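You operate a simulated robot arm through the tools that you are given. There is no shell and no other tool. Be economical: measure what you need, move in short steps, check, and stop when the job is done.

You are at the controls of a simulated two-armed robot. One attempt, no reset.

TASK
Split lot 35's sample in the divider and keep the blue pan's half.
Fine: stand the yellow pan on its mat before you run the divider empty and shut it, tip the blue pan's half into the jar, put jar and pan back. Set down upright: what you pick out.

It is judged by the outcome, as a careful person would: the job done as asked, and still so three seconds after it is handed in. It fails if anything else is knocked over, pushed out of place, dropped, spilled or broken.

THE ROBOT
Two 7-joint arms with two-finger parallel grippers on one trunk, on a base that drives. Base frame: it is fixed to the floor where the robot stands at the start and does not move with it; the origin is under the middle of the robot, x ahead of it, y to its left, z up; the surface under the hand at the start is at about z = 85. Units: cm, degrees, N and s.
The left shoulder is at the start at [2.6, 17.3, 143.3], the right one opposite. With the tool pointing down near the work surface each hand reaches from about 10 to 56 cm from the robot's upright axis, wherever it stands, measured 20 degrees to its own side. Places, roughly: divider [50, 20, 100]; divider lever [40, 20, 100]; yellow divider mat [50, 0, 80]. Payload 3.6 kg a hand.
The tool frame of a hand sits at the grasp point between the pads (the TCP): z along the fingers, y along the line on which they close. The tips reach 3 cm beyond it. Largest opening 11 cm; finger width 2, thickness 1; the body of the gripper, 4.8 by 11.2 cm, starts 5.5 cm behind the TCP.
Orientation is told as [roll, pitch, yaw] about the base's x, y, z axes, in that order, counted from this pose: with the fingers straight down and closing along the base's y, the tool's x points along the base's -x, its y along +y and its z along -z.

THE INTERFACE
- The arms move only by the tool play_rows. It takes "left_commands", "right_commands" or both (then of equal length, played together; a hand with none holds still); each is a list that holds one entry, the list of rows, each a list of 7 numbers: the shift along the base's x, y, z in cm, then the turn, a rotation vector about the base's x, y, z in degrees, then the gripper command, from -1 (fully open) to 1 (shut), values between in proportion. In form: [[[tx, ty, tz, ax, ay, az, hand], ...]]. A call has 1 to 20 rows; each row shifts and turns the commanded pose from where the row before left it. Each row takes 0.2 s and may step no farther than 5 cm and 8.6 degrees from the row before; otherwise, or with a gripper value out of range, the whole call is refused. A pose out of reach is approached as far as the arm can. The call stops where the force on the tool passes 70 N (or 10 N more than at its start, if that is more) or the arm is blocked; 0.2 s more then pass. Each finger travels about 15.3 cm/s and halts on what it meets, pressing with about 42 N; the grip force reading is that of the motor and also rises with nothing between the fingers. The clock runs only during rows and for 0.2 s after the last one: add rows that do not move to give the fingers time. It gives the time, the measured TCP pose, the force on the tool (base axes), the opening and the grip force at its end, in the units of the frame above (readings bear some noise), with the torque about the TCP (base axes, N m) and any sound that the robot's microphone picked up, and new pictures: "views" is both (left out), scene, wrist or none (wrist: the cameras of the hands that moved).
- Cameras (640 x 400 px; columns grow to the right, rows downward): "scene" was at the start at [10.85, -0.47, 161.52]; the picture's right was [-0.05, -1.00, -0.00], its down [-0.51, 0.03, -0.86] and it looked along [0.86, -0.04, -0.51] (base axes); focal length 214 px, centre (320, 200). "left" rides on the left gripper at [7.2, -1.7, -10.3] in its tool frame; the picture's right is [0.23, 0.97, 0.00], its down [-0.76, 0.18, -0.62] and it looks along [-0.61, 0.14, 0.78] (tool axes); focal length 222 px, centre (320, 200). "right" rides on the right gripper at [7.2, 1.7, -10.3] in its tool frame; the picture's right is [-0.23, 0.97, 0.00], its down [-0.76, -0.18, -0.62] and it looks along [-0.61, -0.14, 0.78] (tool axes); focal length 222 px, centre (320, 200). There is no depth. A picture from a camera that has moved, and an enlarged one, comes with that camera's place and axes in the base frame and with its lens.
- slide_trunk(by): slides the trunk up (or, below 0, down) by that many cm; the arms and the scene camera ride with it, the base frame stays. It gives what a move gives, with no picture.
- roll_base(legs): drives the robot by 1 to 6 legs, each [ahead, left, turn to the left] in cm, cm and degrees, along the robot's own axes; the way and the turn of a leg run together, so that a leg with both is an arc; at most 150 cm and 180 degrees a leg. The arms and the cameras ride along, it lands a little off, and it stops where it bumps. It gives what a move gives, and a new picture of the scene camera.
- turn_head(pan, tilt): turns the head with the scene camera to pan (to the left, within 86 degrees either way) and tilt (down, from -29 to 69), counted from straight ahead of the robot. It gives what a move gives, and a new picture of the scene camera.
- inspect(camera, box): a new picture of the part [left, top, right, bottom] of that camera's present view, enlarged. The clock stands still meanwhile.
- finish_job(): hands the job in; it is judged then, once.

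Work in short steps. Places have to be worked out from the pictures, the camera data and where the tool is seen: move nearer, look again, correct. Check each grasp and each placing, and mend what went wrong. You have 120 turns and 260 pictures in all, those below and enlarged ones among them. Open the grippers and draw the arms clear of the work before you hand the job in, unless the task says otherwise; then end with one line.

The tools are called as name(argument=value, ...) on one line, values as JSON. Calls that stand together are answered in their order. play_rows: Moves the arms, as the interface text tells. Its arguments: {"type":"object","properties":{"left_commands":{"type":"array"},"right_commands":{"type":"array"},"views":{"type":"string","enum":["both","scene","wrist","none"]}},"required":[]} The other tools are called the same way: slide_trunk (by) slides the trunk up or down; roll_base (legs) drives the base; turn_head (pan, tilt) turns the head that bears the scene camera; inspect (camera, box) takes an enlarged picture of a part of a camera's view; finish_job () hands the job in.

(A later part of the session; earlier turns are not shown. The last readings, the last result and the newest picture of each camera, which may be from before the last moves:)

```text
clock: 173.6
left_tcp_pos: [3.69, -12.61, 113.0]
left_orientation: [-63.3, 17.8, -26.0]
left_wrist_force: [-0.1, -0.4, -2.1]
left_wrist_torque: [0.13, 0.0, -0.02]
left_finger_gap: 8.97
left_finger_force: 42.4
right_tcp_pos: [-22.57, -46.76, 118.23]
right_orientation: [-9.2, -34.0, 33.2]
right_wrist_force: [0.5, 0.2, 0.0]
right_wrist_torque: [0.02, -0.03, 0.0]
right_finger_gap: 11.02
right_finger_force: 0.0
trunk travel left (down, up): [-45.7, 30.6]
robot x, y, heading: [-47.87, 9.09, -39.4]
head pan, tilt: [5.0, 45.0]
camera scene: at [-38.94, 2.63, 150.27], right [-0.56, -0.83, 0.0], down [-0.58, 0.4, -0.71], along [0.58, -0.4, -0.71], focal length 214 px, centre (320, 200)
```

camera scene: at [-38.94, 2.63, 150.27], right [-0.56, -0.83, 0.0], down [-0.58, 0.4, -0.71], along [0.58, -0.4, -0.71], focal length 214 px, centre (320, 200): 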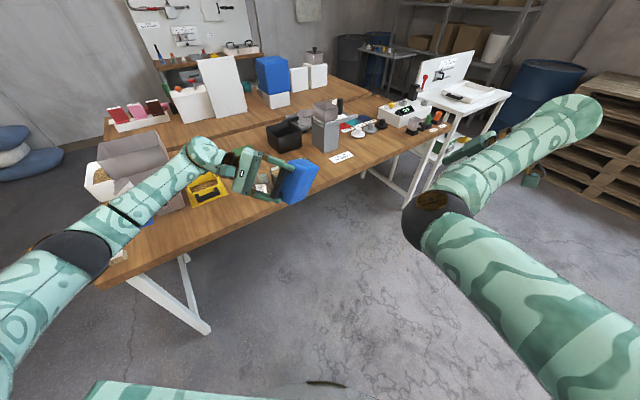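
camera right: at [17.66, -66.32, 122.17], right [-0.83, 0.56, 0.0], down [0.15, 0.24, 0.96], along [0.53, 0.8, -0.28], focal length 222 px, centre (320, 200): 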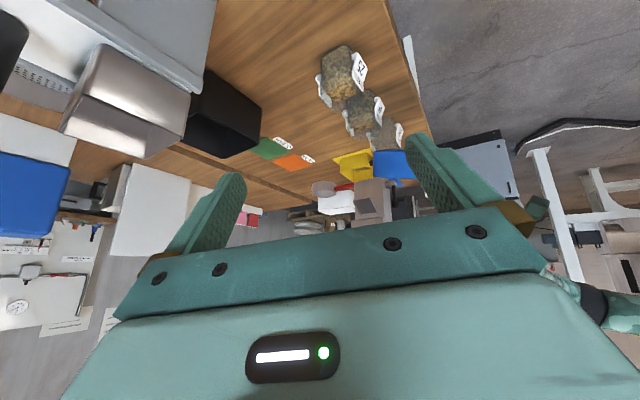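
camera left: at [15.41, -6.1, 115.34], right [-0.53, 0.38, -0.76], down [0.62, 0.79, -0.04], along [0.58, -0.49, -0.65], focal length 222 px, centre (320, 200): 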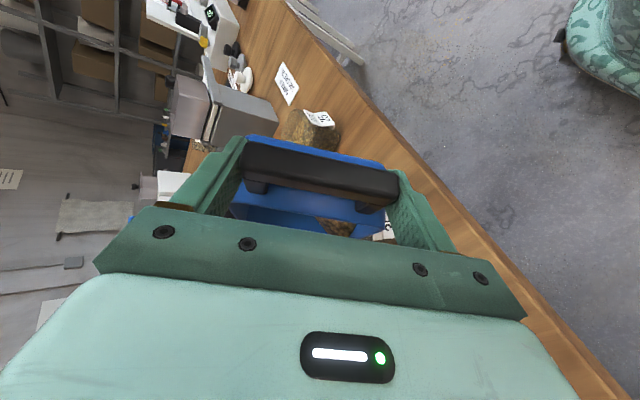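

I turn the hand +39° about the vertical to restore the pan's heading.

play_rows(left_commands=[[[0, 0, 0, 0, 0, 6.5, 0], [0, 0, 0, 0, 0, 6.5, 0], [0, 0, 0, 0, 0, 6.5, 0], [0, 0, 0, 0, 0, 6.5, 0], [0, 0, 0, 0, 0, 6.5, 0], [0, 0, 0, 0, 0, 6.5, 0], [0, 0, 0, 0, 0, 0, 0]]], views="none")

turn_head(pan=20, tilt=45)

inspect(camera="scene", box=[240, 110, 480, 260])

```text
clock: 175.2
left_tcp_pos: [3.73, -12.57, 112.96]
left_orientation: [-63.4, 17.8, 13.0]
left_wrist_force: [1.0, -0.3, -2.1]
left_wrist_torque: [0.08, 0.11, 0.0]
left_finger_gap: 8.93
left_finger_force: 42.4
right_tcp_pos: [-22.52, -46.86, 118.04]
right_orientation: [-9.4, -34.0, 33.2]
right_wrist_force: [0.9, 0.0, -0.6]
right_wrist_torque: [0.0, 0.02, 0.03]
right_finger_gap: 11.01
right_finger_force: 0.1
trunk travel left (down, up): [-45.7, 30.6]
robot x, y, heading: [-48.08, 9.21, -39.2]
head pan, tilt: [5.0, 45.0]
```

```text
clock: 176.0
left_tcp_pos: [3.72, -12.53, 113.04]
left_orientation: [-63.3, 17.9, 13.0]
left_wrist_force: [0.3, 0.0, -1.7]
left_wrist_torque: [0.07, 0.09, 0.03]
left_finger_gap: 8.93
left_finger_force: 42.0
right_tcp_pos: [-22.65, -46.93, 118.2]
right_orientation: [-9.3, -34.0, 33.2]
right_wrist_force: [0.0, -0.4, -0.1]
right_wrist_torque: [0.0, -0.01, -0.01]
right_finger_gap: 10.98
right_finger_force: 0.0
trunk travel left (down, up): [-45.7, 30.6]
robot x, y, heading: [-48.44, 9.29, -39.3]
head pan, tilt: [20.0, 45.0]
camera scene: at [-37.98, 4.55, 150.27], right [-0.33, -0.94, 0.0], down [-0.67, 0.23, -0.71], along [0.67, -0.23, -0.71], focal length 214 px, centre (320, 200)
```

scene: 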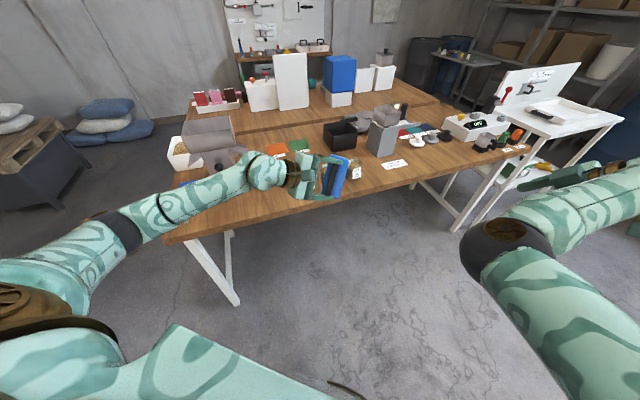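

```text
2.67 times, centred on (360, 185) of scene
camera zoom: at [-37.98, 4.55, 150.27], right [-0.33, -0.94, 0.0], down [-0.67, 0.23, -0.71], along [0.67, -0.23, -0.71], focal length 572 px, centre (213, 240)
```

zoom: 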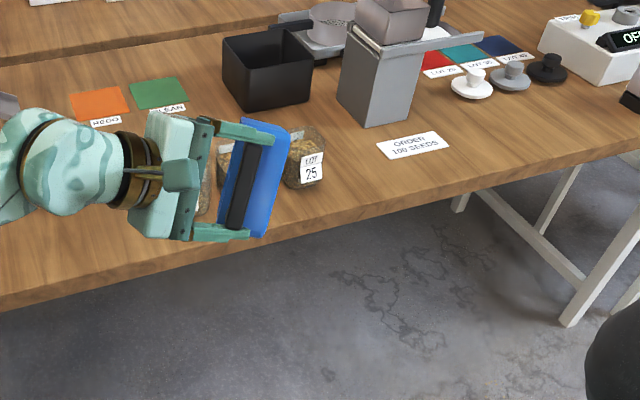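

Now I drive so the lip is back over jar 35 (with 8 cm clearance).

roll_base(legs=[[15.7, 11.9, 0]])

inspect(camera="scene", box=[260, 150, 420, 270])

```text
clock: 177.6
left_tcp_pos: [23.54, -13.36, 112.93]
left_orientation: [-63.3, 17.9, 12.9]
left_wrist_force: [-0.1, -0.6, -1.4]
left_wrist_torque: [0.06, 0.1, -0.04]
left_finger_gap: 8.96
left_finger_force: 42.2
right_tcp_pos: [-2.96, -47.62, 118.16]
right_orientation: [-9.3, -33.9, 33.2]
right_wrist_force: [-0.3, 0.4, -0.3]
right_wrist_torque: [0.0, 0.01, 0.01]
right_finger_gap: 10.99
right_finger_force: 0.1
trunk travel left (down, up): [-45.7, 30.6]
robot x, y, heading: [-28.55, 8.48, -39.5]
head pan, tilt: [20.0, 45.0]
camera scene: at [-18.11, 3.76, 150.26], right [-0.33, -0.94, 0.0], down [-0.67, 0.23, -0.71], along [0.67, -0.23, -0.71], focal length 214 px, centre (320, 200)
```

scene: 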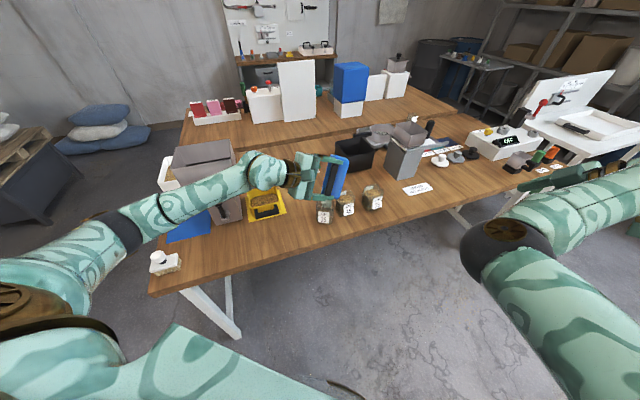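

```text
3.33 times, centred on (340, 210) of scene
camera zoom: at [-18.11, 3.76, 150.26], right [-0.33, -0.94, 0.0], down [-0.67, 0.23, -0.71], along [0.67, -0.23, -0.71], focal length 715 px, centre (253, 167)
```

zoom: 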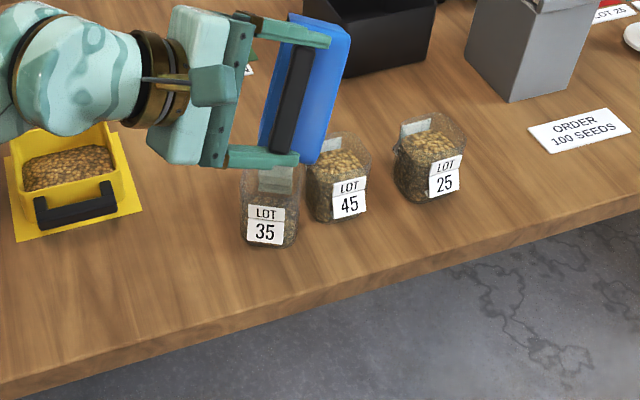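

Jar 35's mouth is at about [32.4,-15.8], right under the lip. I lower a bit and roll further in small steps.

play_rows(left_commands=[[[0, -0.3, -1.2, 0, 0, 0, 0], [0, -0.2, -1.2, 0, 0, 0, 0], [0, 0.66, -0.15, -3.75, 0, 0, 0], [0, 0.66, -0.2, -3.75, 0, 0, 0], [0, 0.66, -0.25, -3.75, 0, 0, 0], [0, 0.66, -0.3, -3.75, 0, 0, 0], [0, 0, 0, 0, 0, 0, 0]]], views="none")

inspect(camera="scene", box=[280, 150, 380, 230])

```text
clock: 179.2
left_tcp_pos: [23.36, -11.19, 109.71]
left_orientation: [-79.0, 20.5, 7.7]
left_wrist_force: [0.3, -0.1, -1.5]
left_wrist_torque: [0.1, 0.11, -0.01]
left_finger_gap: 8.95
left_finger_force: 41.5
right_tcp_pos: [-2.88, -47.58, 118.09]
right_orientation: [-9.4, -34.0, 33.1]
right_wrist_force: [0.1, 1.3, -0.7]
right_wrist_torque: [0.0, -0.01, 0.01]
right_finger_gap: 10.96
right_finger_force: 0.0
trunk travel left (down, up): [-45.7, 30.6]
robot x, y, heading: [-28.23, 8.5, -39.3]
head pan, tilt: [20.0, 45.0]
```

```text
5.00 times, centred on (330, 190) of scene
camera zoom: at [-18.23, 3.74, 150.27], right [-0.33, -0.94, 0.0], down [-0.67, 0.23, -0.71], along [0.67, -0.23, -0.71], focal length 1072 px, centre (270, 250)
```

zoom: 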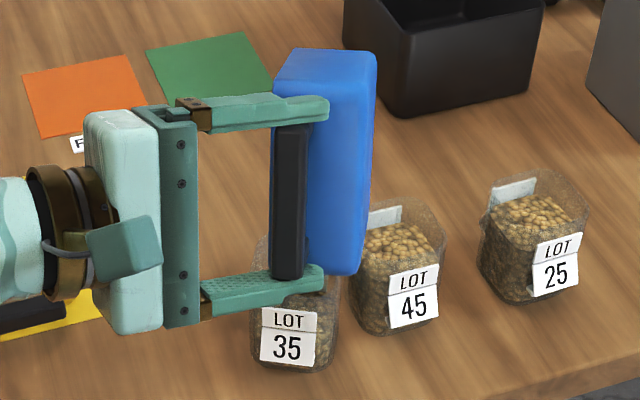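

It turns freely now. Another 15° and a pause.

play_rows(left_commands=[[[0, 0, 0, 0, 0, 0, 0], [0, 0, 0, 0, 0, 0, 0], [0, 0.6, -0.3, -3.75, 0, 0, 0], [0, 0.6, -0.35, -3.75, 0, 0, 0], [0, 0.55, -0.4, -3.75, 0, 0, 0], [0, 0.55, -0.4, -3.75, 0, 0, 0], [0, 0, 0, 0, 0, 0, 0], [0, 0, 0, 0, 0, 0, 0], [0, 0, 0, 0, 0, 0, 0]]], views="wrist")

inspect(camera="scene", box=[280, 150, 380, 230])

```text
clock: 181.2
left_tcp_pos: [23.33, -9.06, 108.24]
left_orientation: [-95.0, 21.8, 1.9]
left_wrist_force: [0.4, 0.5, -2.1]
left_wrist_torque: [0.07, 0.06, -0.01]
left_finger_gap: 8.97
left_finger_force: 42.0
right_tcp_pos: [-2.92, -47.57, 118.1]
right_orientation: [-9.2, -34.0, 33.1]
right_wrist_force: [-0.5, 0.0, -0.8]
right_wrist_torque: [0.01, -0.02, 0.0]
right_finger_gap: 11.03
right_finger_force: 0.0
trunk travel left (down, up): [-45.7, 30.6]
robot x, y, heading: [-28.2, 8.83, -39.4]
head pan, tilt: [20.0, 45.0]
camera left: at [16.57, 1.19, 111.81], right [-0.57, -0.1, -0.82], down [0.6, 0.63, -0.5], along [0.56, -0.77, -0.29], focal length 222 px, centre (320, 200)
```

left: 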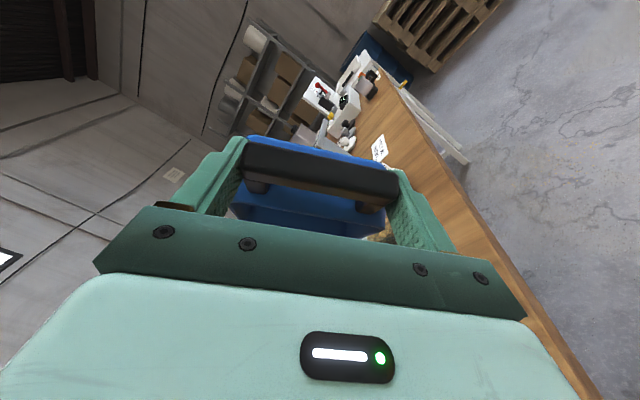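

```text
5.00 times, centred on (330, 190) of scene
camera zoom: at [-18.24, 3.77, 150.27], right [-0.33, -0.94, 0.0], down [-0.67, 0.23, -0.71], along [0.67, -0.23, -0.71], focal length 1072 px, centre (270, 250)
```

zoom: 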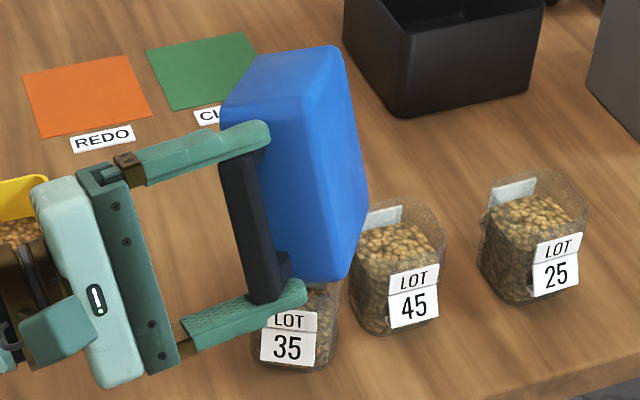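

inspect(camera="left", box=[220, 120, 440, 260])

```text
2.86 times, centred on (330, 190) of left
camera zoom: at [16.57, 1.19, 111.81], right [-0.57, -0.1, -0.82], down [0.6, 0.63, -0.5], along [0.56, -0.77, -0.29], focal length 635 px, centre (291, 229)
```

zoom: 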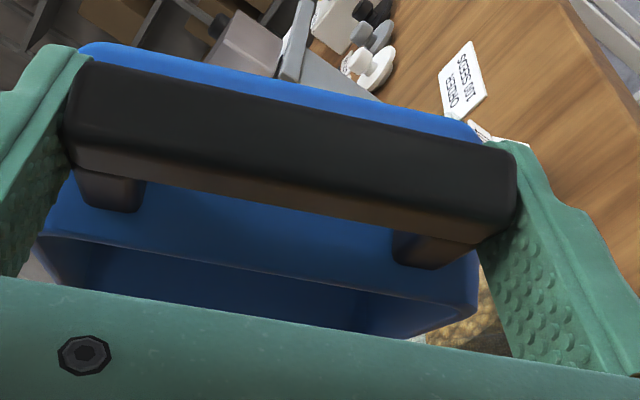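

The pan's interior looks empty. I tip 12° more for the last seeds, pause, and look.

play_rows(left_commands=[[[0, 0.5, -0.3, -4, 0, 0, 0], [0, 0.5, -0.3, -4, 0, 0, 0], [0, 0.5, -0.3, -4, 0, 0, 0], [0, 0, 0, 0, 0, 0, 0], [0, 0, 0, 0, 0, 0, 0], [0, 0, 0, 0, 0, 0, 0], [0, 0, 0, 0, 0, 0, 0], [0, 0, 0, 0, 0, 0, 0]]], views="none")

inspect(camera="left", box=[220, 120, 440, 260])

inspect(camera="scene", box=[260, 140, 400, 250])

```text
clock: 183.0
left_tcp_pos: [23.34, -8.51, 107.83]
left_orientation: [-99.3, 21.9, 0.4]
left_wrist_force: [0.3, 0.5, -0.9]
left_wrist_torque: [0.1, 0.05, 0.01]
left_finger_gap: 8.96
left_finger_force: 41.9
left hand out of reach, approached as far as the arm can: row 2, 3
right_tcp_pos: [-3.0, -47.55, 118.07]
right_orientation: [-9.3, -34.1, 33.1]
right_wrist_force: [-0.2, -1.0, 0.3]
right_wrist_torque: [0.0, 0.01, -0.03]
right_finger_gap: 10.97
right_finger_force: 0.1
trunk travel left (down, up): [-45.7, 30.6]
robot x, y, heading: [-28.2, 8.29, -39.2]
head pan, tilt: [20.0, 45.0]
```

```text
2.86 times, centred on (330, 190) of left
camera zoom: at [16.6, 1.9, 110.79], right [-0.57, -0.16, -0.81], down [0.6, 0.59, -0.54], along [0.56, -0.79, -0.24], focal length 635 px, centre (291, 229)
```

zoom: 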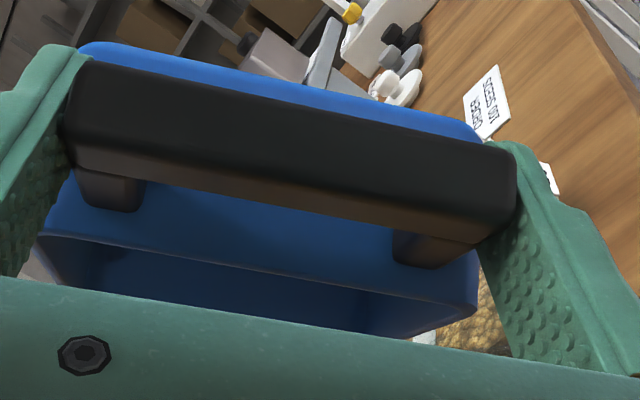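

```text
3.64 times, centred on (330, 195) of scene
camera zoom: at [-18.25, 3.77, 150.27], right [-0.33, -0.94, 0.0], down [-0.67, 0.23, -0.71], along [0.67, -0.23, -0.71], focal length 780 px, centre (284, 218)
```

zoom: 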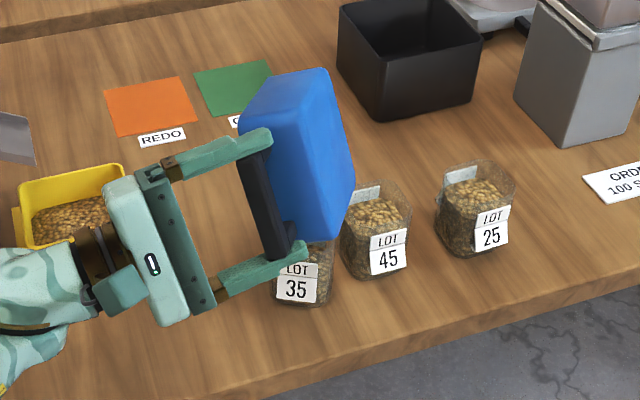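

Empty (and the weight agrees). I raise the pan and turn it level again.

play_rows(left_commands=[[[0, 0, 2, 0, 0, 0, 0], [0, 0, 3, 0, 0, 0, 0], [0, 0, 1, 6.9, 0, 0, 0], [0, 0, 0, 6.9, 0, 0, 0], [0, 0, 0, 6.9, 0, 0, 0], [0, 0, 0, 6.9, 0, 0, 0], [0, 0, 0, 6.9, 0, 0, 0], [0, 0, 0, 6.22, -3.59, 0, 0], [0, 0, 0, 6.22, -3.59, 0, 0], [0, 0, 0, 6.22, -3.59, 0, 0], [0, 0, 0, 6.22, -3.59, 0, 0], [0, 0, 0, 6.22, -3.59, 0, 0], [0, 0, 0, 6.22, -3.59, 0, 0], [0, 0, 0, 6.22, -3.59, 0, 0], [0, 0, 0, 6.22, -3.59, 0, 0], [0, 0, 0, 6.22, -3.59, 0, 0], [0, 0, 0, 6.22, -3.59, 0, 0], [0, 0, 0, 6.22, -3.59, 0, 0], [0, 0, 0, 0, 0, 0, 0]]], views="scene")

inspect(camera="scene", box=[240, 130, 400, 250])

```text
clock: 187.0
left_tcp_pos: [23.45, -8.41, 114.03]
left_orientation: [-1.0, -35.5, 1.3]
left_wrist_force: [0.0, 0.1, -1.6]
left_wrist_torque: [-0.01, 0.11, -0.01]
left_finger_gap: 8.96
left_finger_force: 42.7
right_tcp_pos: [-2.95, -47.58, 118.05]
right_orientation: [-9.3, -34.0, 33.1]
right_wrist_force: [0.4, -0.1, 1.1]
right_wrist_torque: [0.0, -0.01, 0.02]
right_finger_gap: 10.99
right_finger_force: 0.0
trunk travel left (down, up): [-45.7, 30.6]
robot x, y, heading: [-28.51, 8.69, -39.7]
head pan, tilt: [20.0, 45.0]
camera scene: at [-18.2, 3.83, 150.27], right [-0.33, -0.94, 0.0], down [-0.67, 0.23, -0.71], along [0.67, -0.23, -0.71], focal length 214 px, centre (320, 200)
```

scene: 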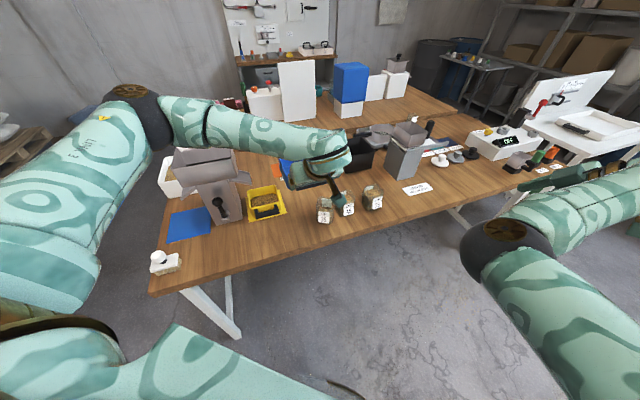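

```text
3.33 times, centred on (320, 190) of scene
camera zoom: at [-18.2, 3.83, 150.27], right [-0.33, -0.94, 0.0], down [-0.67, 0.23, -0.71], along [0.67, -0.23, -0.71], focal length 715 px, centre (320, 233)
```

zoom: 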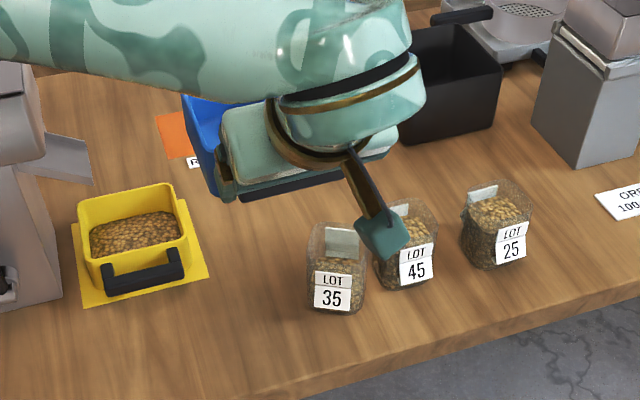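

Jar holds the half, no spill on the table. Now I take the pan back: retreat, straighten the robot's heading.

roll_base(legs=[[-17, -14, 0], [0, 0, 39.6], [0, 8.8, 0]])

play_rows(left_commands=[[[1, 0.7, 0, 0, 0, -6.6, 0], [1, 0.7, 0, 0, 0, -6.6, 0], [1, 0.7, 0, 0, 0, -6.6, 0], [1, 0.7, 0, 0, 0, -6.6, 0], [1, 0.7, 0, 0, 0, -6.6, 0], [1, 0.8, 0, 0, 0, -6.6, 0], [0, 0, 0, 0, 0, 0, 0]]], views="none")

```text
clock: 191.2
left_tcp_pos: [0.13, 37.66, 113.95]
left_orientation: [-1.1, -35.4, 41.0]
left_wrist_force: [0.6, -0.6, -1.6]
left_wrist_torque: [-0.12, 0.07, -0.03]
left_finger_gap: 8.96
left_finger_force: 41.8
right_tcp_pos: [4.71, -9.39, 118.13]
right_orientation: [-9.2, -33.9, 72.6]
right_wrist_force: [0.1, 1.1, 0.5]
right_wrist_torque: [-0.04, 0.0, -0.01]
right_finger_gap: 10.99
right_finger_force: 0.2
trunk travel left (down, up): [-45.7, 30.6]
robot x, y, heading: [-50.74, 17.67, -0.0]
head pan, tilt: [20.0, 45.0]
camera scene: at [-39.82, 20.53, 150.27], right [0.34, -0.94, 0.0], down [-0.66, -0.24, -0.71], along [0.66, 0.24, -0.71], focal length 214 px, centre (320, 200)
```

scene: 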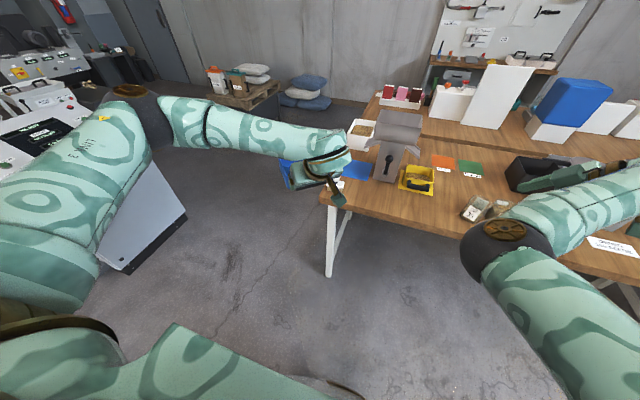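

```text
clock: 192.8
left_tcp_pos: [6.07, 41.67, 114.15]
left_orientation: [-1.1, -35.5, 1.2]
left_wrist_force: [-0.5, 0.3, -1.4]
left_wrist_torque: [0.01, 0.1, -0.03]
left_finger_gap: 8.95
left_finger_force: 42.6
right_tcp_pos: [4.59, -9.51, 118.06]
right_orientation: [-9.3, -34.0, 72.7]
right_wrist_force: [-0.5, -0.9, -0.1]
right_wrist_torque: [0.01, -0.03, 0.0]
right_finger_gap: 10.99
right_finger_force: 0.0
trunk travel left (down, up): [-45.7, 30.6]
robot x, y, heading: [-50.69, 17.65, 0.1]
head pan, tilt: [20.0, 45.0]
```

Drive ahead to bring the pan beside its mat.

roll_base(legs=[[33.3, 0, 0]])

play_rows(left_commands=[[[0, 0, -2, 0.4, 0.6, -0.7, 0], [0, 0, -3, 0, 0, 0, 0], [0, 0, -3, 0, 0, 0, 0], [0, 0, -3, 0, 0, 0, 0], [0, 0, -3, 0, 0, 0, 0], [0, 0, -2.5, 0, 0, 0, 0], [0, 0, 0, 0, 0, 0, 0]]], views="both")

```text
clock: 195.0
left_tcp_pos: [39.49, 41.54, 114.16]
left_orientation: [-1.0, -35.4, 1.1]
left_wrist_force: [0.7, 0.3, -1.7]
left_wrist_torque: [0.02, 0.15, -0.02]
left_finger_gap: 8.98
left_finger_force: 41.9
right_tcp_pos: [37.94, -9.68, 118.11]
right_orientation: [-9.3, -34.0, 72.5]
right_wrist_force: [-0.2, 0.6, -1.1]
right_wrist_torque: [-0.03, 0.01, -0.03]
right_finger_gap: 11.01
right_finger_force: 0.1
trunk travel left (down, up): [-45.7, 30.6]
robot x, y, heading: [-16.85, 17.46, -0.2]
head pan, tilt: [20.0, 45.0]
camera scene: at [-6.38, 20.38, 150.26], right [0.34, -0.94, 0.0], down [-0.67, -0.24, -0.71], along [0.66, 0.24, -0.71], focal length 214 px, centre (320, 200)
```

scene: 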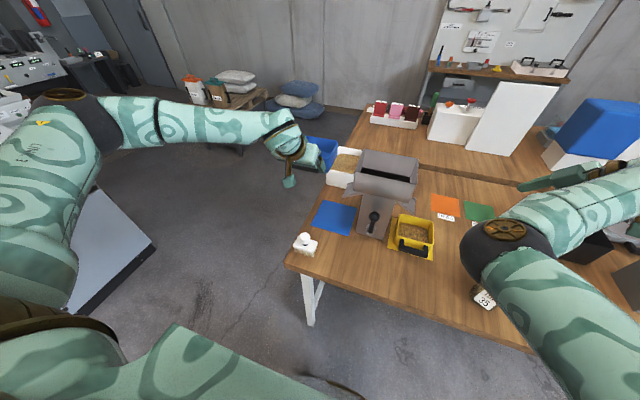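

```text
clock: 196.6
left_tcp_pos: [39.33, 41.75, 97.36]
left_orientation: [-0.6, -35.0, 0.1]
left_wrist_force: [-0.2, 0.3, -2.1]
left_wrist_torque: [0.01, 0.13, 0.01]
left_finger_gap: 8.96
left_finger_force: 42.2
right_tcp_pos: [37.93, -9.61, 118.04]
right_orientation: [-9.3, -34.0, 72.6]
right_wrist_force: [0.9, 0.1, 0.3]
right_wrist_torque: [0.03, 0.01, 0.01]
right_finger_gap: 10.98
right_finger_force: 0.1
trunk travel left (down, up): [-45.7, 30.6]
robot x, y, heading: [-17.31, 17.72, -0.2]
head pan, tilt: [20.0, 45.0]
camera scene: at [-6.47, 20.37, 150.27], right [0.34, -0.94, 0.0], down [-0.67, -0.24, -0.71], along [0.66, 0.24, -0.71], focal length 214 px, centre (320, 200)
camera left: at [27.59, 40.1, 101.87], right [-0.18, 0.97, -0.14], down [0.27, 0.18, 0.95], along [0.95, 0.13, -0.3], focal length 222 px, centre (320, 200)
```

scene: 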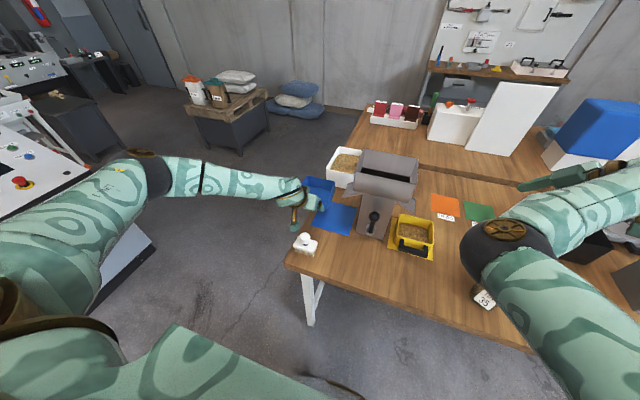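
left: 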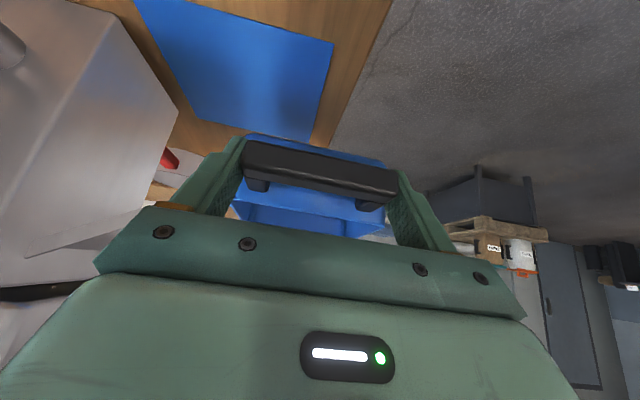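

Lower under chute height, slide right onto the mat position, then set down.

play_rows(left_commands=[[[0.05, 0, -2, 0.3, 0, 0, 0], [0, -2, 0, 0.3, 0, 0, 0], [0, -2, 0, 0, 0, 0, 0], [0, -2, 0, 0, 0, 0, 0], [0, -1.75, 0, 0, 0, 0, 0], [0, 0, -1.5, 0, 0, 0, 0], [0, 0, -1.5, 0, 0, 0, 0], [0, 0, -1.5, 0, 0, 0, 0], [0, 0, -0.6, 0, 0, 0, 0], [0, 0, 0, 0, 0, 0, 0]]], views="wrist")

```text
clock: 198.8
left_tcp_pos: [39.52, 33.85, 90.41]
left_orientation: [0.2, -34.8, -0.4]
left_wrist_force: [0.1, 0.5, -1.2]
left_wrist_torque: [-0.02, 0.13, -0.03]
left_finger_gap: 8.98
left_finger_force: 42.5
right_tcp_pos: [37.93, -9.64, 118.07]
right_orientation: [-9.3, -34.0, 72.3]
right_wrist_force: [0.1, -0.1, -0.3]
right_wrist_torque: [0.01, 0.03, -0.01]
right_finger_gap: 10.98
right_finger_force: 0.0
trunk travel left (down, up): [-45.7, 30.6]
robot x, y, heading: [-17.25, 17.81, 0.3]
head pan, tilt: [20.0, 45.0]
camera left: at [27.65, 32.21, 94.86], right [-0.18, 0.97, -0.13], down [0.27, 0.17, 0.95], along [0.95, 0.14, -0.29], focal length 222 px, centre (320, 200)
```

left: 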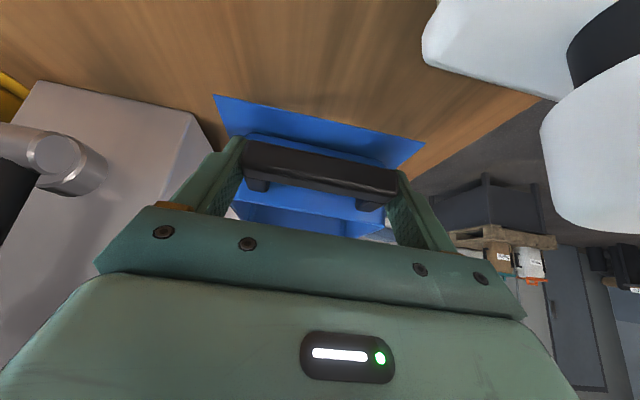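

Almost down; the last 0.8 cm, then release and withdraw along the tool axis.

play_rows(left_commands=[[[-0.05, 0, -0.4, 0, 0, 0, 0], [-0.05, 0.05, -0.4, 0, 0, 0, 0], [0, 0, 0, 0, 0, 0, -0.8], [0, 0, 0, 0, 0, 0, -1], [0, 0, 0, 0, 0, 0, -1], [-1.4, 0, 2, 0, 0, 0, -1], [-1.4, 0, 2.2, 0, 0, 0, -1], [-1.4, 0, 2.2, 0, 0, 0, -1], [-1.4, 0, 2.2, 0, 0, 0, -1], [0, 0, 4, 0, 0, 0, -1], [0, 0, 4, 0, 0, 0, -1]]], views="both")

inspect(camera="scene", box=[280, 150, 460, 290])

```text
clock: 201.2
left_tcp_pos: [33.7, 34.0, 106.44]
left_orientation: [0.3, -34.8, -0.4]
left_wrist_force: [0.1, 0.1, 0.1]
left_wrist_torque: [0.0, 0.03, -0.02]
left_finger_gap: 10.99
left_finger_force: 0.0
right_tcp_pos: [37.94, -9.61, 118.15]
right_orientation: [-9.4, -34.1, 72.6]
right_wrist_force: [-0.2, 0.3, 0.0]
right_wrist_torque: [-0.04, -0.04, -0.04]
right_finger_gap: 11.02
right_finger_force: 0.0
trunk travel left (down, up): [-45.7, 30.6]
robot x, y, heading: [-17.07, 18.05, -0.1]
head pan, tilt: [20.0, 45.0]
camera scene: at [-6.53, 20.34, 150.28], right [0.34, -0.94, 0.0], down [-0.66, -0.24, -0.71], along [0.66, 0.24, -0.71], focal length 214 px, centre (320, 200)
camera left: at [21.9, 32.29, 110.87], right [-0.18, 0.98, -0.13], down [0.27, 0.17, 0.95], along [0.95, 0.14, -0.29], focal length 222 px, centre (320, 200)
```

scene: 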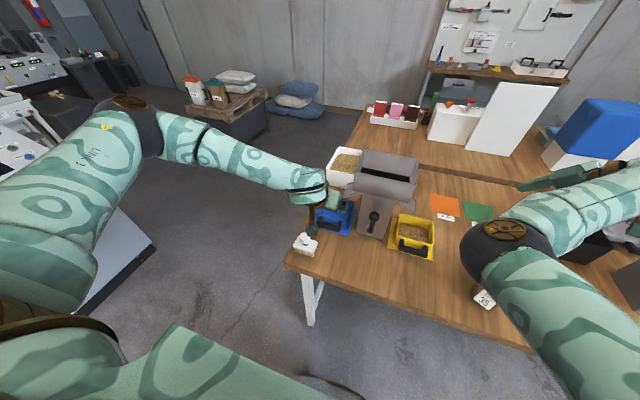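
left: 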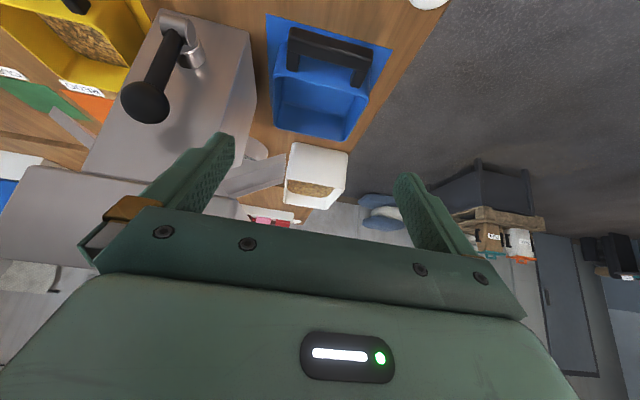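

```text
2.86 times, centred on (370, 220) of scene
camera zoom: at [-6.53, 20.34, 150.28], right [0.34, -0.94, 0.0], down [-0.66, -0.24, -0.71], along [0.66, 0.24, -0.71], focal length 613 px, centre (177, 143)
```

zoom: 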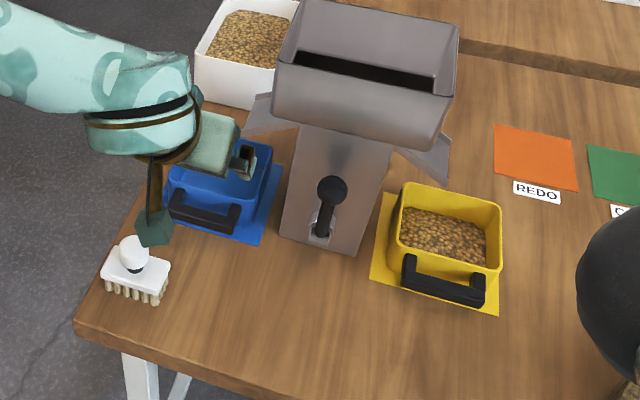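

Blue pan is back on its mat, upright and empty. Next I restore jar 35's place: first re-pose the right hand and raise the left one, with the base backed off.

roll_base(legs=[[-20, 0, 0]])

play_rows(right_commands=[[[0, 0, 0.4, 0, 0, -8.05, -0.5], [0.3, 0.6, 0.4, 0, 0, -8.05, -0.5], [0.3, 0.6, 0.4, 0, 0, -8.05, -0.5], [0.3, 0.6, 0.4, 0, 0, -8.05, -0.5], [0.3, 0.6, 0.4, 0, 0, -8.05, -0.5], [0.3, 0.7, 0.4, 0, 0, -8.05, -0.5], [0.3, 0.7, 0.4, 0, 0, -8.05, -0.5], [0.3, 0.7, 0.4, 0, 0, -8.05, -0.5], [0.4, 0.7, 0.4, 0, 0, -8.05, -0.5], [0.4, 0.7, 0.4, 3.87, 0, 2.6, -0.5], [0.4, 0.7, 0.4, 3.87, 0, 2.6, -0.5], [0.4, 0.7, 0.4, 0, -6.5, 0, -0.5], [0.4, 0.7, 0.4, 0, -6.5, 0, -0.5], [0.4, 0.7, 0.4, 0, -6.5, 0, -0.5], [0.4, 0.7, 0.4, 0, -6.5, 0, -0.5], [0, 0, 0, 0, 0, 0, -0.5]]], left_commands=[[[0, 0, 2, 0, 2.3, 0, -1], [0, 0, 2, 0, 2.3, 0, -1], [0, 0, 2, 0, 2.3, 0, -1], [-0.3, 0, 2, 0, 2.3, 0, -1], [-0.3, 0, 2, 0, 2.3, 0, -1], [-0.3, 0, 2, 0, 2.3, 0, -1], [-0.3, 0, 2, 0, 2.3, 0, -1], [-0.3, 0, 2, 0, 2.3, 0, -1], [-0.3, 0, 2, 0, 2.3, 0, -1], [-0.3, 0, 2, 0, 2.3, 0, -1], [-0.3, 0, 2, 0, 2.3, 0, -1], [-0.3, 0, 2, 0, 2.3, 0, -1], [-0.3, 0, 2, 0, 2.3, 0, -1], [-0.3, 0, 2, 0, 2.3, 0, -1], [-0.3, 0, 2, 0, 2.3, 0, -1], [0, 0, 0, 0, 0, 0, -1]]], views="none")

```text
clock: 202.8
left_tcp_pos: [13.62, 34.05, 106.39]
left_orientation: [0.2, -34.9, -0.2]
left_wrist_force: [-0.9, 0.3, -0.2]
left_wrist_torque: [-0.04, 0.0, -0.02]
left_finger_gap: 11.02
left_finger_force: 0.1
right_tcp_pos: [17.75, -9.52, 118.17]
right_orientation: [-9.4, -34.0, 72.5]
right_wrist_force: [-0.5, -0.4, 0.8]
right_wrist_torque: [0.06, 0.02, 0.02]
right_finger_gap: 11.04
right_finger_force: 0.1
trunk travel left (down, up): [-45.7, 30.6]
robot x, y, heading: [-37.08, 17.57, -0.0]
head pan, tilt: [20.0, 45.0]
camera scene: at [-26.74, 20.38, 150.28], right [0.34, -0.94, 0.0], down [-0.66, -0.24, -0.71], along [0.66, 0.24, -0.71], focal length 214 px, centre (320, 200)
```

scene: 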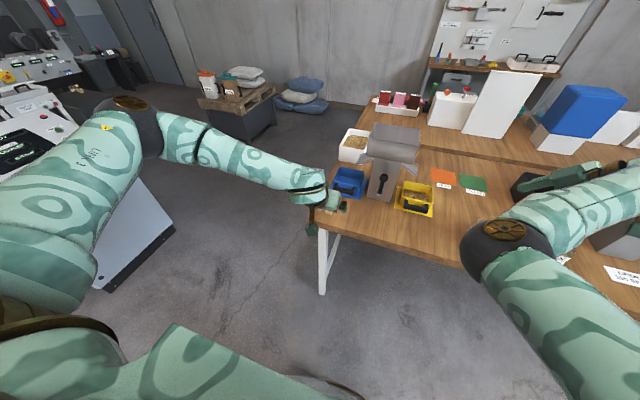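

```text
clock: 206.2
left_tcp_pos: [10.17, 34.09, 136.3]
left_orientation: [0.0, -0.3, -0.3]
left_wrist_force: [0.0, 0.1, 0.5]
left_wrist_torque: [0.0, -0.02, 0.0]
left_finger_gap: 10.99
left_finger_force: 0.1
right_tcp_pos: [22.85, -0.32, 124.41]
right_orientation: [-0.5, -60.4, 0.3]
right_wrist_force: [0.2, 0.3, -0.1]
right_wrist_torque: [0.03, 0.0, -0.03]
right_finger_gap: 8.26
right_finger_force: 0.2
trunk travel left (down, up): [-45.7, 30.6]
robot x, y, heading: [-37.62, 17.57, -0.1]
head pan, tilt: [20.0, 45.0]
```

Right hand is in the good posture. I move right 15 cm and lower the trunk to look at jar 35 from the front.

roll_base(legs=[[0, -15.2, 0]])

slide_trunk(by=-31.5)

inspect(camera="right", box=[140, 0, 500, 220])

```text
clock: 207.6
left_tcp_pos: [10.2, 18.64, 136.25]
left_orientation: [0.0, -0.4, -0.1]
left_wrist_force: [-0.6, 0.2, -0.2]
left_wrist_torque: [0.01, 0.04, 0.04]
left_finger_gap: 11.01
left_finger_force: 0.0
right_tcp_pos: [22.88, -15.83, 124.24]
right_orientation: [-0.6, -60.1, 0.5]
right_wrist_force: [0.5, -0.1, -0.2]
right_wrist_torque: [0.02, -0.01, 0.06]
right_finger_gap: 8.26
right_finger_force: 0.0
trunk travel left (down, up): [-45.7, 30.6]
robot x, y, heading: [-37.94, 1.72, 0.2]
head pan, tilt: [20.0, 45.0]
camera scene: at [-26.62, 4.88, 150.27], right [0.34, -0.94, 0.0], down [-0.66, -0.24, -0.71], along [0.66, 0.24, -0.71], focal length 214 px, centre (320, 200)
```

scene: 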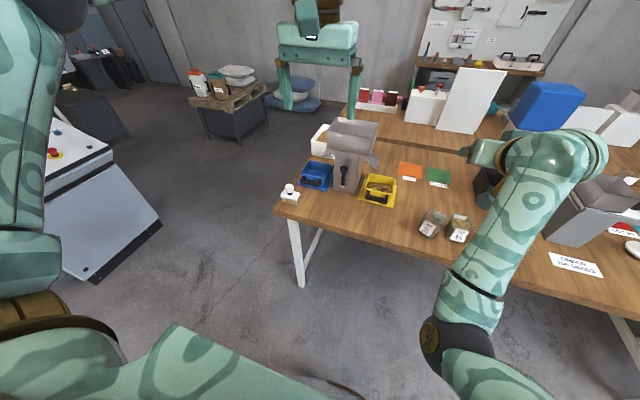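

```text
clock: 210.7
left_tcp_pos: [10.08, 18.69, 104.78]
left_orientation: [0.0, -0.4, -0.1]
left_wrist_force: [-0.5, -0.4, 0.3]
left_wrist_torque: [0.02, 0.02, -0.02]
left_finger_gap: 11.0
left_finger_force: 0.1
right_tcp_pos: [22.75, -15.89, 92.66]
right_orientation: [-0.9, -60.1, 0.4]
right_wrist_force: [-0.5, -0.7, -0.2]
right_wrist_torque: [0.02, 0.01, -0.01]
right_finger_gap: 8.25
right_finger_force: 0.1
trunk travel left (down, up): [-14.2, 62.1]
robot x, y, heading: [-37.76, 2.59, 0.2]
head pan, tilt: [20.0, 45.0]
```

```text
1.78 times, centred on (320, 110) of right
camera zoom: at [10.05, -14.07, 91.54], right [0.12, 0.97, 0.19], down [-0.16, -0.17, 0.97], along [0.98, -0.14, 0.14], focal length 395 px, centre (320, 360)
```

zoom: 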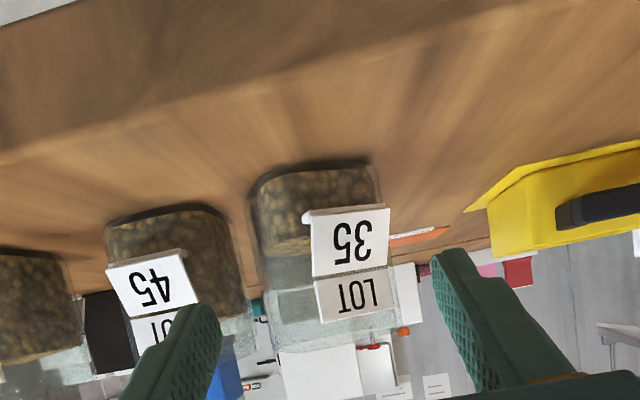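

Jar 35 is turned about -22° with centre ≈[32.4,-15.8]; there's about 2 cm to jar 45. I'll insert the fingers only to x≈32.5 so they clear, and let the closing jaws straighten the jar. Lower, centre at y=-15.4, and approach 5 cm.

slide_trunk(by=-2.1)

roll_base(legs=[[4.5, 0.4, 0]])

inspect(camera="right", box=[140, 0, 500, 220])

```text
clock: 211.4
left_tcp_pos: [10.03, 18.71, 102.73]
left_orientation: [0.0, -0.4, 0.0]
left_wrist_force: [0.1, 0.1, -0.4]
left_wrist_torque: [-0.03, 0.0, 0.0]
left_finger_gap: 11.02
left_finger_force: 0.2
right_tcp_pos: [22.65, -15.9, 90.65]
right_orientation: [-0.5, -60.1, 0.4]
right_wrist_force: [-0.4, 0.2, 0.5]
right_wrist_torque: [-0.01, 0.02, 0.03]
right_finger_gap: 8.22
right_finger_force: 0.1
trunk travel left (down, up): [-12.1, 64.2]
robot x, y, heading: [-37.55, 2.22, 0.3]
head pan, tilt: [20.0, 45.0]
```

```text
clock: 212.3
left_tcp_pos: [14.91, 19.06, 102.57]
left_orientation: [-0.1, -0.4, -0.1]
left_wrist_force: [0.8, 0.3, 0.0]
left_wrist_torque: [-0.01, 0.01, 0.04]
left_finger_gap: 10.99
left_finger_force: 0.1
right_tcp_pos: [27.44, -15.39, 90.54]
right_orientation: [-0.8, -60.1, 0.6]
right_wrist_force: [0.3, 0.5, -0.3]
right_wrist_torque: [-0.01, -0.01, -0.03]
right_finger_gap: 8.25
right_finger_force: 0.1
trunk travel left (down, up): [-12.1, 64.2]
robot x, y, heading: [-33.22, 2.84, 0.0]
head pan, tilt: [20.0, 45.0]
camera scene: at [-7.73, 5.38, 115.66], right [0.34, -0.94, 0.0], down [-0.67, -0.24, -0.71], along [0.66, 0.24, -0.71], focal length 214 px, centre (320, 200)
```

scene: 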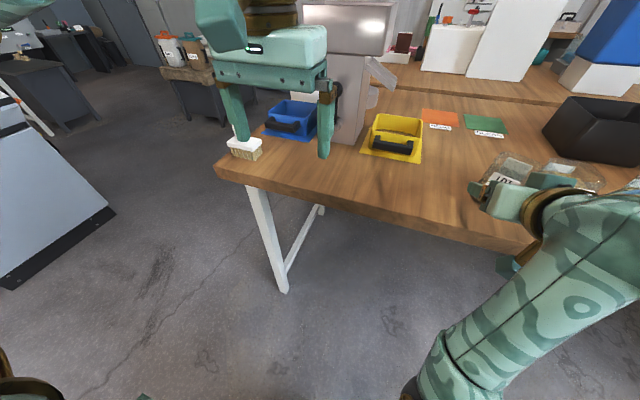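

```text
1.78 times, centred on (320, 110) of right
camera zoom: at [14.72, -13.63, 89.32], right [0.11, 0.97, 0.19], down [-0.16, -0.17, 0.97], along [0.98, -0.14, 0.13], focal length 395 px, centre (320, 360)
```

zoom: 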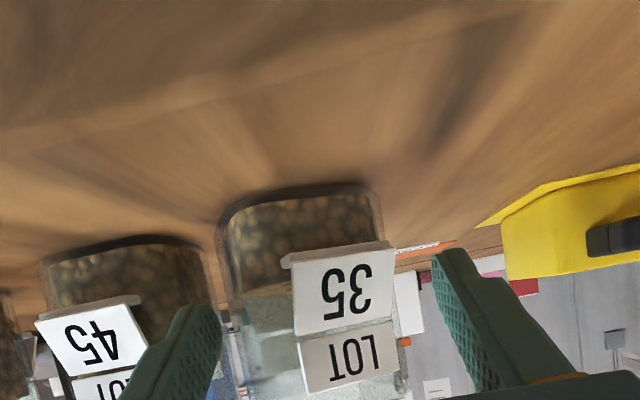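

I widen the jaws slightly (8.7 cm) and advance the last 2.6 cm with the arm.

play_rows(right_commands=[[[0, 0, 0, 0, 0, 0, -0.58], [0.8, 0, 0, 0, 0, 0, -0.58], [0.9, 0, 0, 0, 0, 0, -0.58], [0.9, 0, 0, 0, 0, 0, -0.58], [0, 0, 0, 0, 0, 0, -0.58]]], views="wrist")

```text
clock: 213.5
left_tcp_pos: [14.68, 19.26, 102.7]
left_orientation: [0.1, -0.3, 0.0]
left_wrist_force: [-0.1, -0.4, -1.1]
left_wrist_torque: [0.0, -0.03, 0.02]
left_finger_gap: 11.03
left_finger_force: 0.0
right_tcp_pos: [30.02, -15.4, 90.57]
right_orientation: [-0.7, -60.0, 0.4]
right_wrist_force: [0.3, -0.2, -0.3]
right_wrist_torque: [0.01, -0.02, 0.0]
right_finger_gap: 8.72
right_finger_force: 0.0
trunk travel left (down, up): [-12.1, 64.2]
robot x, y, heading: [-32.95, 2.49, -0.0]
head pan, tilt: [20.0, 45.0]
camera right: at [17.29, -13.63, 89.41], right [0.11, 0.97, 0.19], down [-0.16, -0.17, 0.97], along [0.98, -0.14, 0.14], focal length 222 px, centre (320, 200)
```

right: 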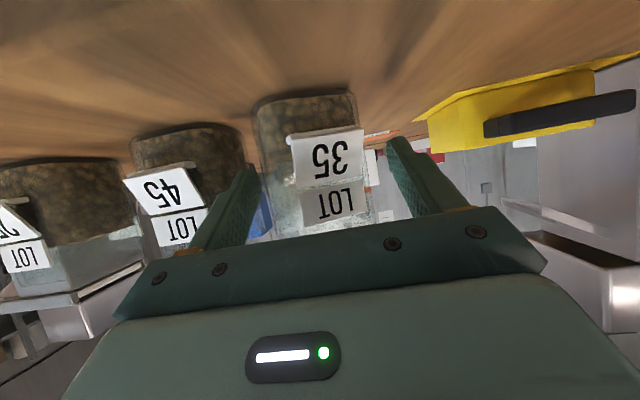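

Both fingers are clear of everything. I close slowly so the jar straightens in the jaws.

play_rows(right_commands=[[[0, 0, 0, 0, 0, 0, -0.45], [0, 0, 0, 0, 0, 0, -0.38], [0, 0, 0, 0, 0, 0, -0.31], [0, 0, 0, 0, 0, 0, -0.24], [0, 0, 0, 0, 0, 0, -0.15], [0, 0, 0, 0, 0, 0, 0.1], [0, 0, 0, 0, 0, 0, 0.4]]], views="wrist")

```text
clock: 215.1
left_tcp_pos: [14.74, 19.14, 102.64]
left_orientation: [0.0, -0.3, -0.1]
left_wrist_force: [-0.1, -0.4, 0.9]
left_wrist_torque: [0.01, 0.0, -0.01]
left_finger_gap: 10.99
left_finger_force: 0.1
right_tcp_pos: [30.08, -15.3, 90.69]
right_orientation: [-0.7, -60.1, 0.5]
right_wrist_force: [0.4, 1.3, 0.5]
right_wrist_torque: [0.1, 0.05, -0.01]
right_finger_gap: 6.65
right_finger_force: 42.0
trunk travel left (down, up): [-12.1, 64.2]
robot x, y, heading: [-33.04, 2.2, 0.2]
head pan, tilt: [20.0, 45.0]
camera right: at [17.27, -13.62, 89.41], right [0.11, 0.97, 0.19], down [-0.16, -0.17, 0.97], along [0.98, -0.14, 0.14], focal length 222 px, centre (320, 200)
```

right: 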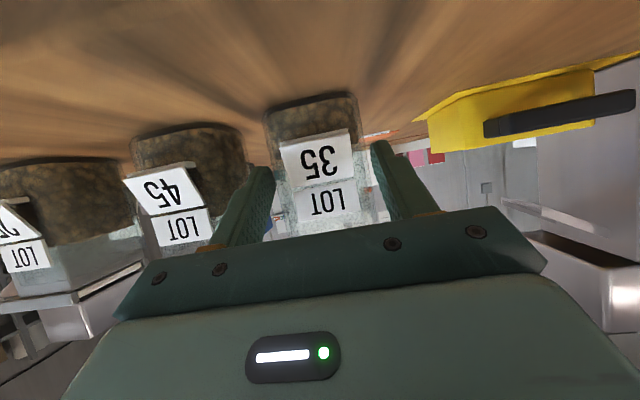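

The jar is straight in the jaws (6.65 cm), but sits ≈2 cm farther out than originally. I shift it back: -2.1 in x, +2.2 in y, with a tiny lift.

play_rows(right_commands=[[[0, 0, 0.3, 0, 0, 0, 0.6], [-0.5, 0.55, 0, 0, 0, 0, 0.6], [-0.5, 0.55, 0, 0, 0, 0, 0.6], [-0.5, 0.55, 0, 0, 0, 0, 0.6], [-0.6, 0.55, 0, 0, 0, -0.4, 0.6], [0, 0, -0.3, 0, 0, 0, 0.6], [0, 0, -0.1, 0, 0, 0, 0.6]]], views="wrist")

turn_head(pan=-25, tilt=35)

```text
clock: 216.7
left_tcp_pos: [14.77, 19.12, 102.65]
left_orientation: [0.0, -0.1, -0.1]
left_wrist_force: [0.1, 0.5, -0.6]
left_wrist_torque: [0.02, 0.04, -0.01]
left_finger_gap: 10.98
left_finger_force: 0.0
right_tcp_pos: [27.89, -13.22, 90.56]
right_orientation: [-0.8, -60.2, 0.1]
right_wrist_force: [0.4, -0.5, -0.2]
right_wrist_torque: [0.06, 0.0, -0.06]
right_finger_gap: 6.62
right_finger_force: 42.0
trunk travel left (down, up): [-12.1, 64.2]
robot x, y, heading: [-32.85, 2.13, 0.0]
head pan, tilt: [20.0, 45.0]
camera right: at [15.15, -11.43, 89.38], right [0.12, 0.97, 0.19], down [-0.16, -0.17, 0.97], along [0.98, -0.15, 0.14], focal length 222 px, centre (320, 200)
```

right: 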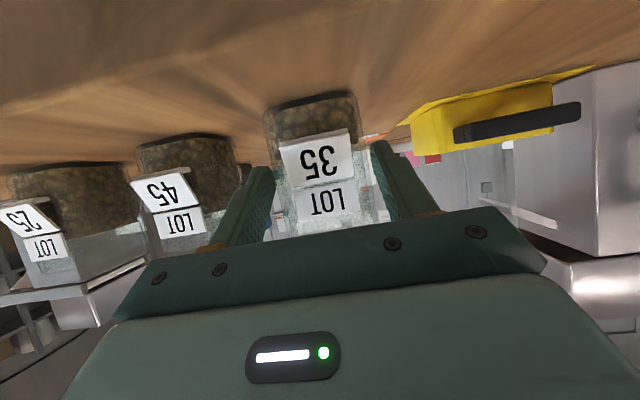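

```text
clock: 217.8
left_tcp_pos: [14.81, 19.25, 102.58]
left_orientation: [-0.1, -0.3, 0.0]
left_wrist_force: [0.3, -0.9, -0.6]
left_wrist_torque: [0.01, 0.02, 0.02]
left_finger_gap: 11.01
left_finger_force: 0.0
right_tcp_pos: [27.84, -13.18, 90.68]
right_orientation: [-0.9, -60.2, 0.1]
right_wrist_force: [3.9, -1.8, 9.7]
right_wrist_torque: [0.31, -0.32, -0.16]
right_finger_gap: 6.64
right_finger_force: 42.1
trunk travel left (down, up): [-12.1, 64.2]
robot x, y, heading: [-32.86, 2.55, 0.2]
head pan, tilt: [-25.0, 35.0]
camera scene: at [-7.56, -1.11, 117.2], right [-0.42, -0.91, 0.0], down [-0.52, 0.24, -0.82], along [0.74, -0.34, -0.57], focal length 214 px, centre (320, 200)
```

scene: 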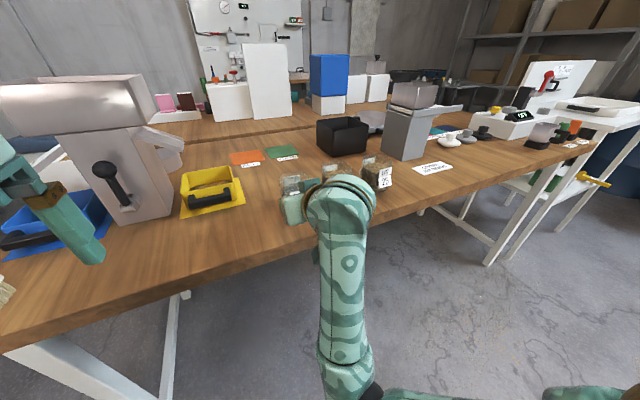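

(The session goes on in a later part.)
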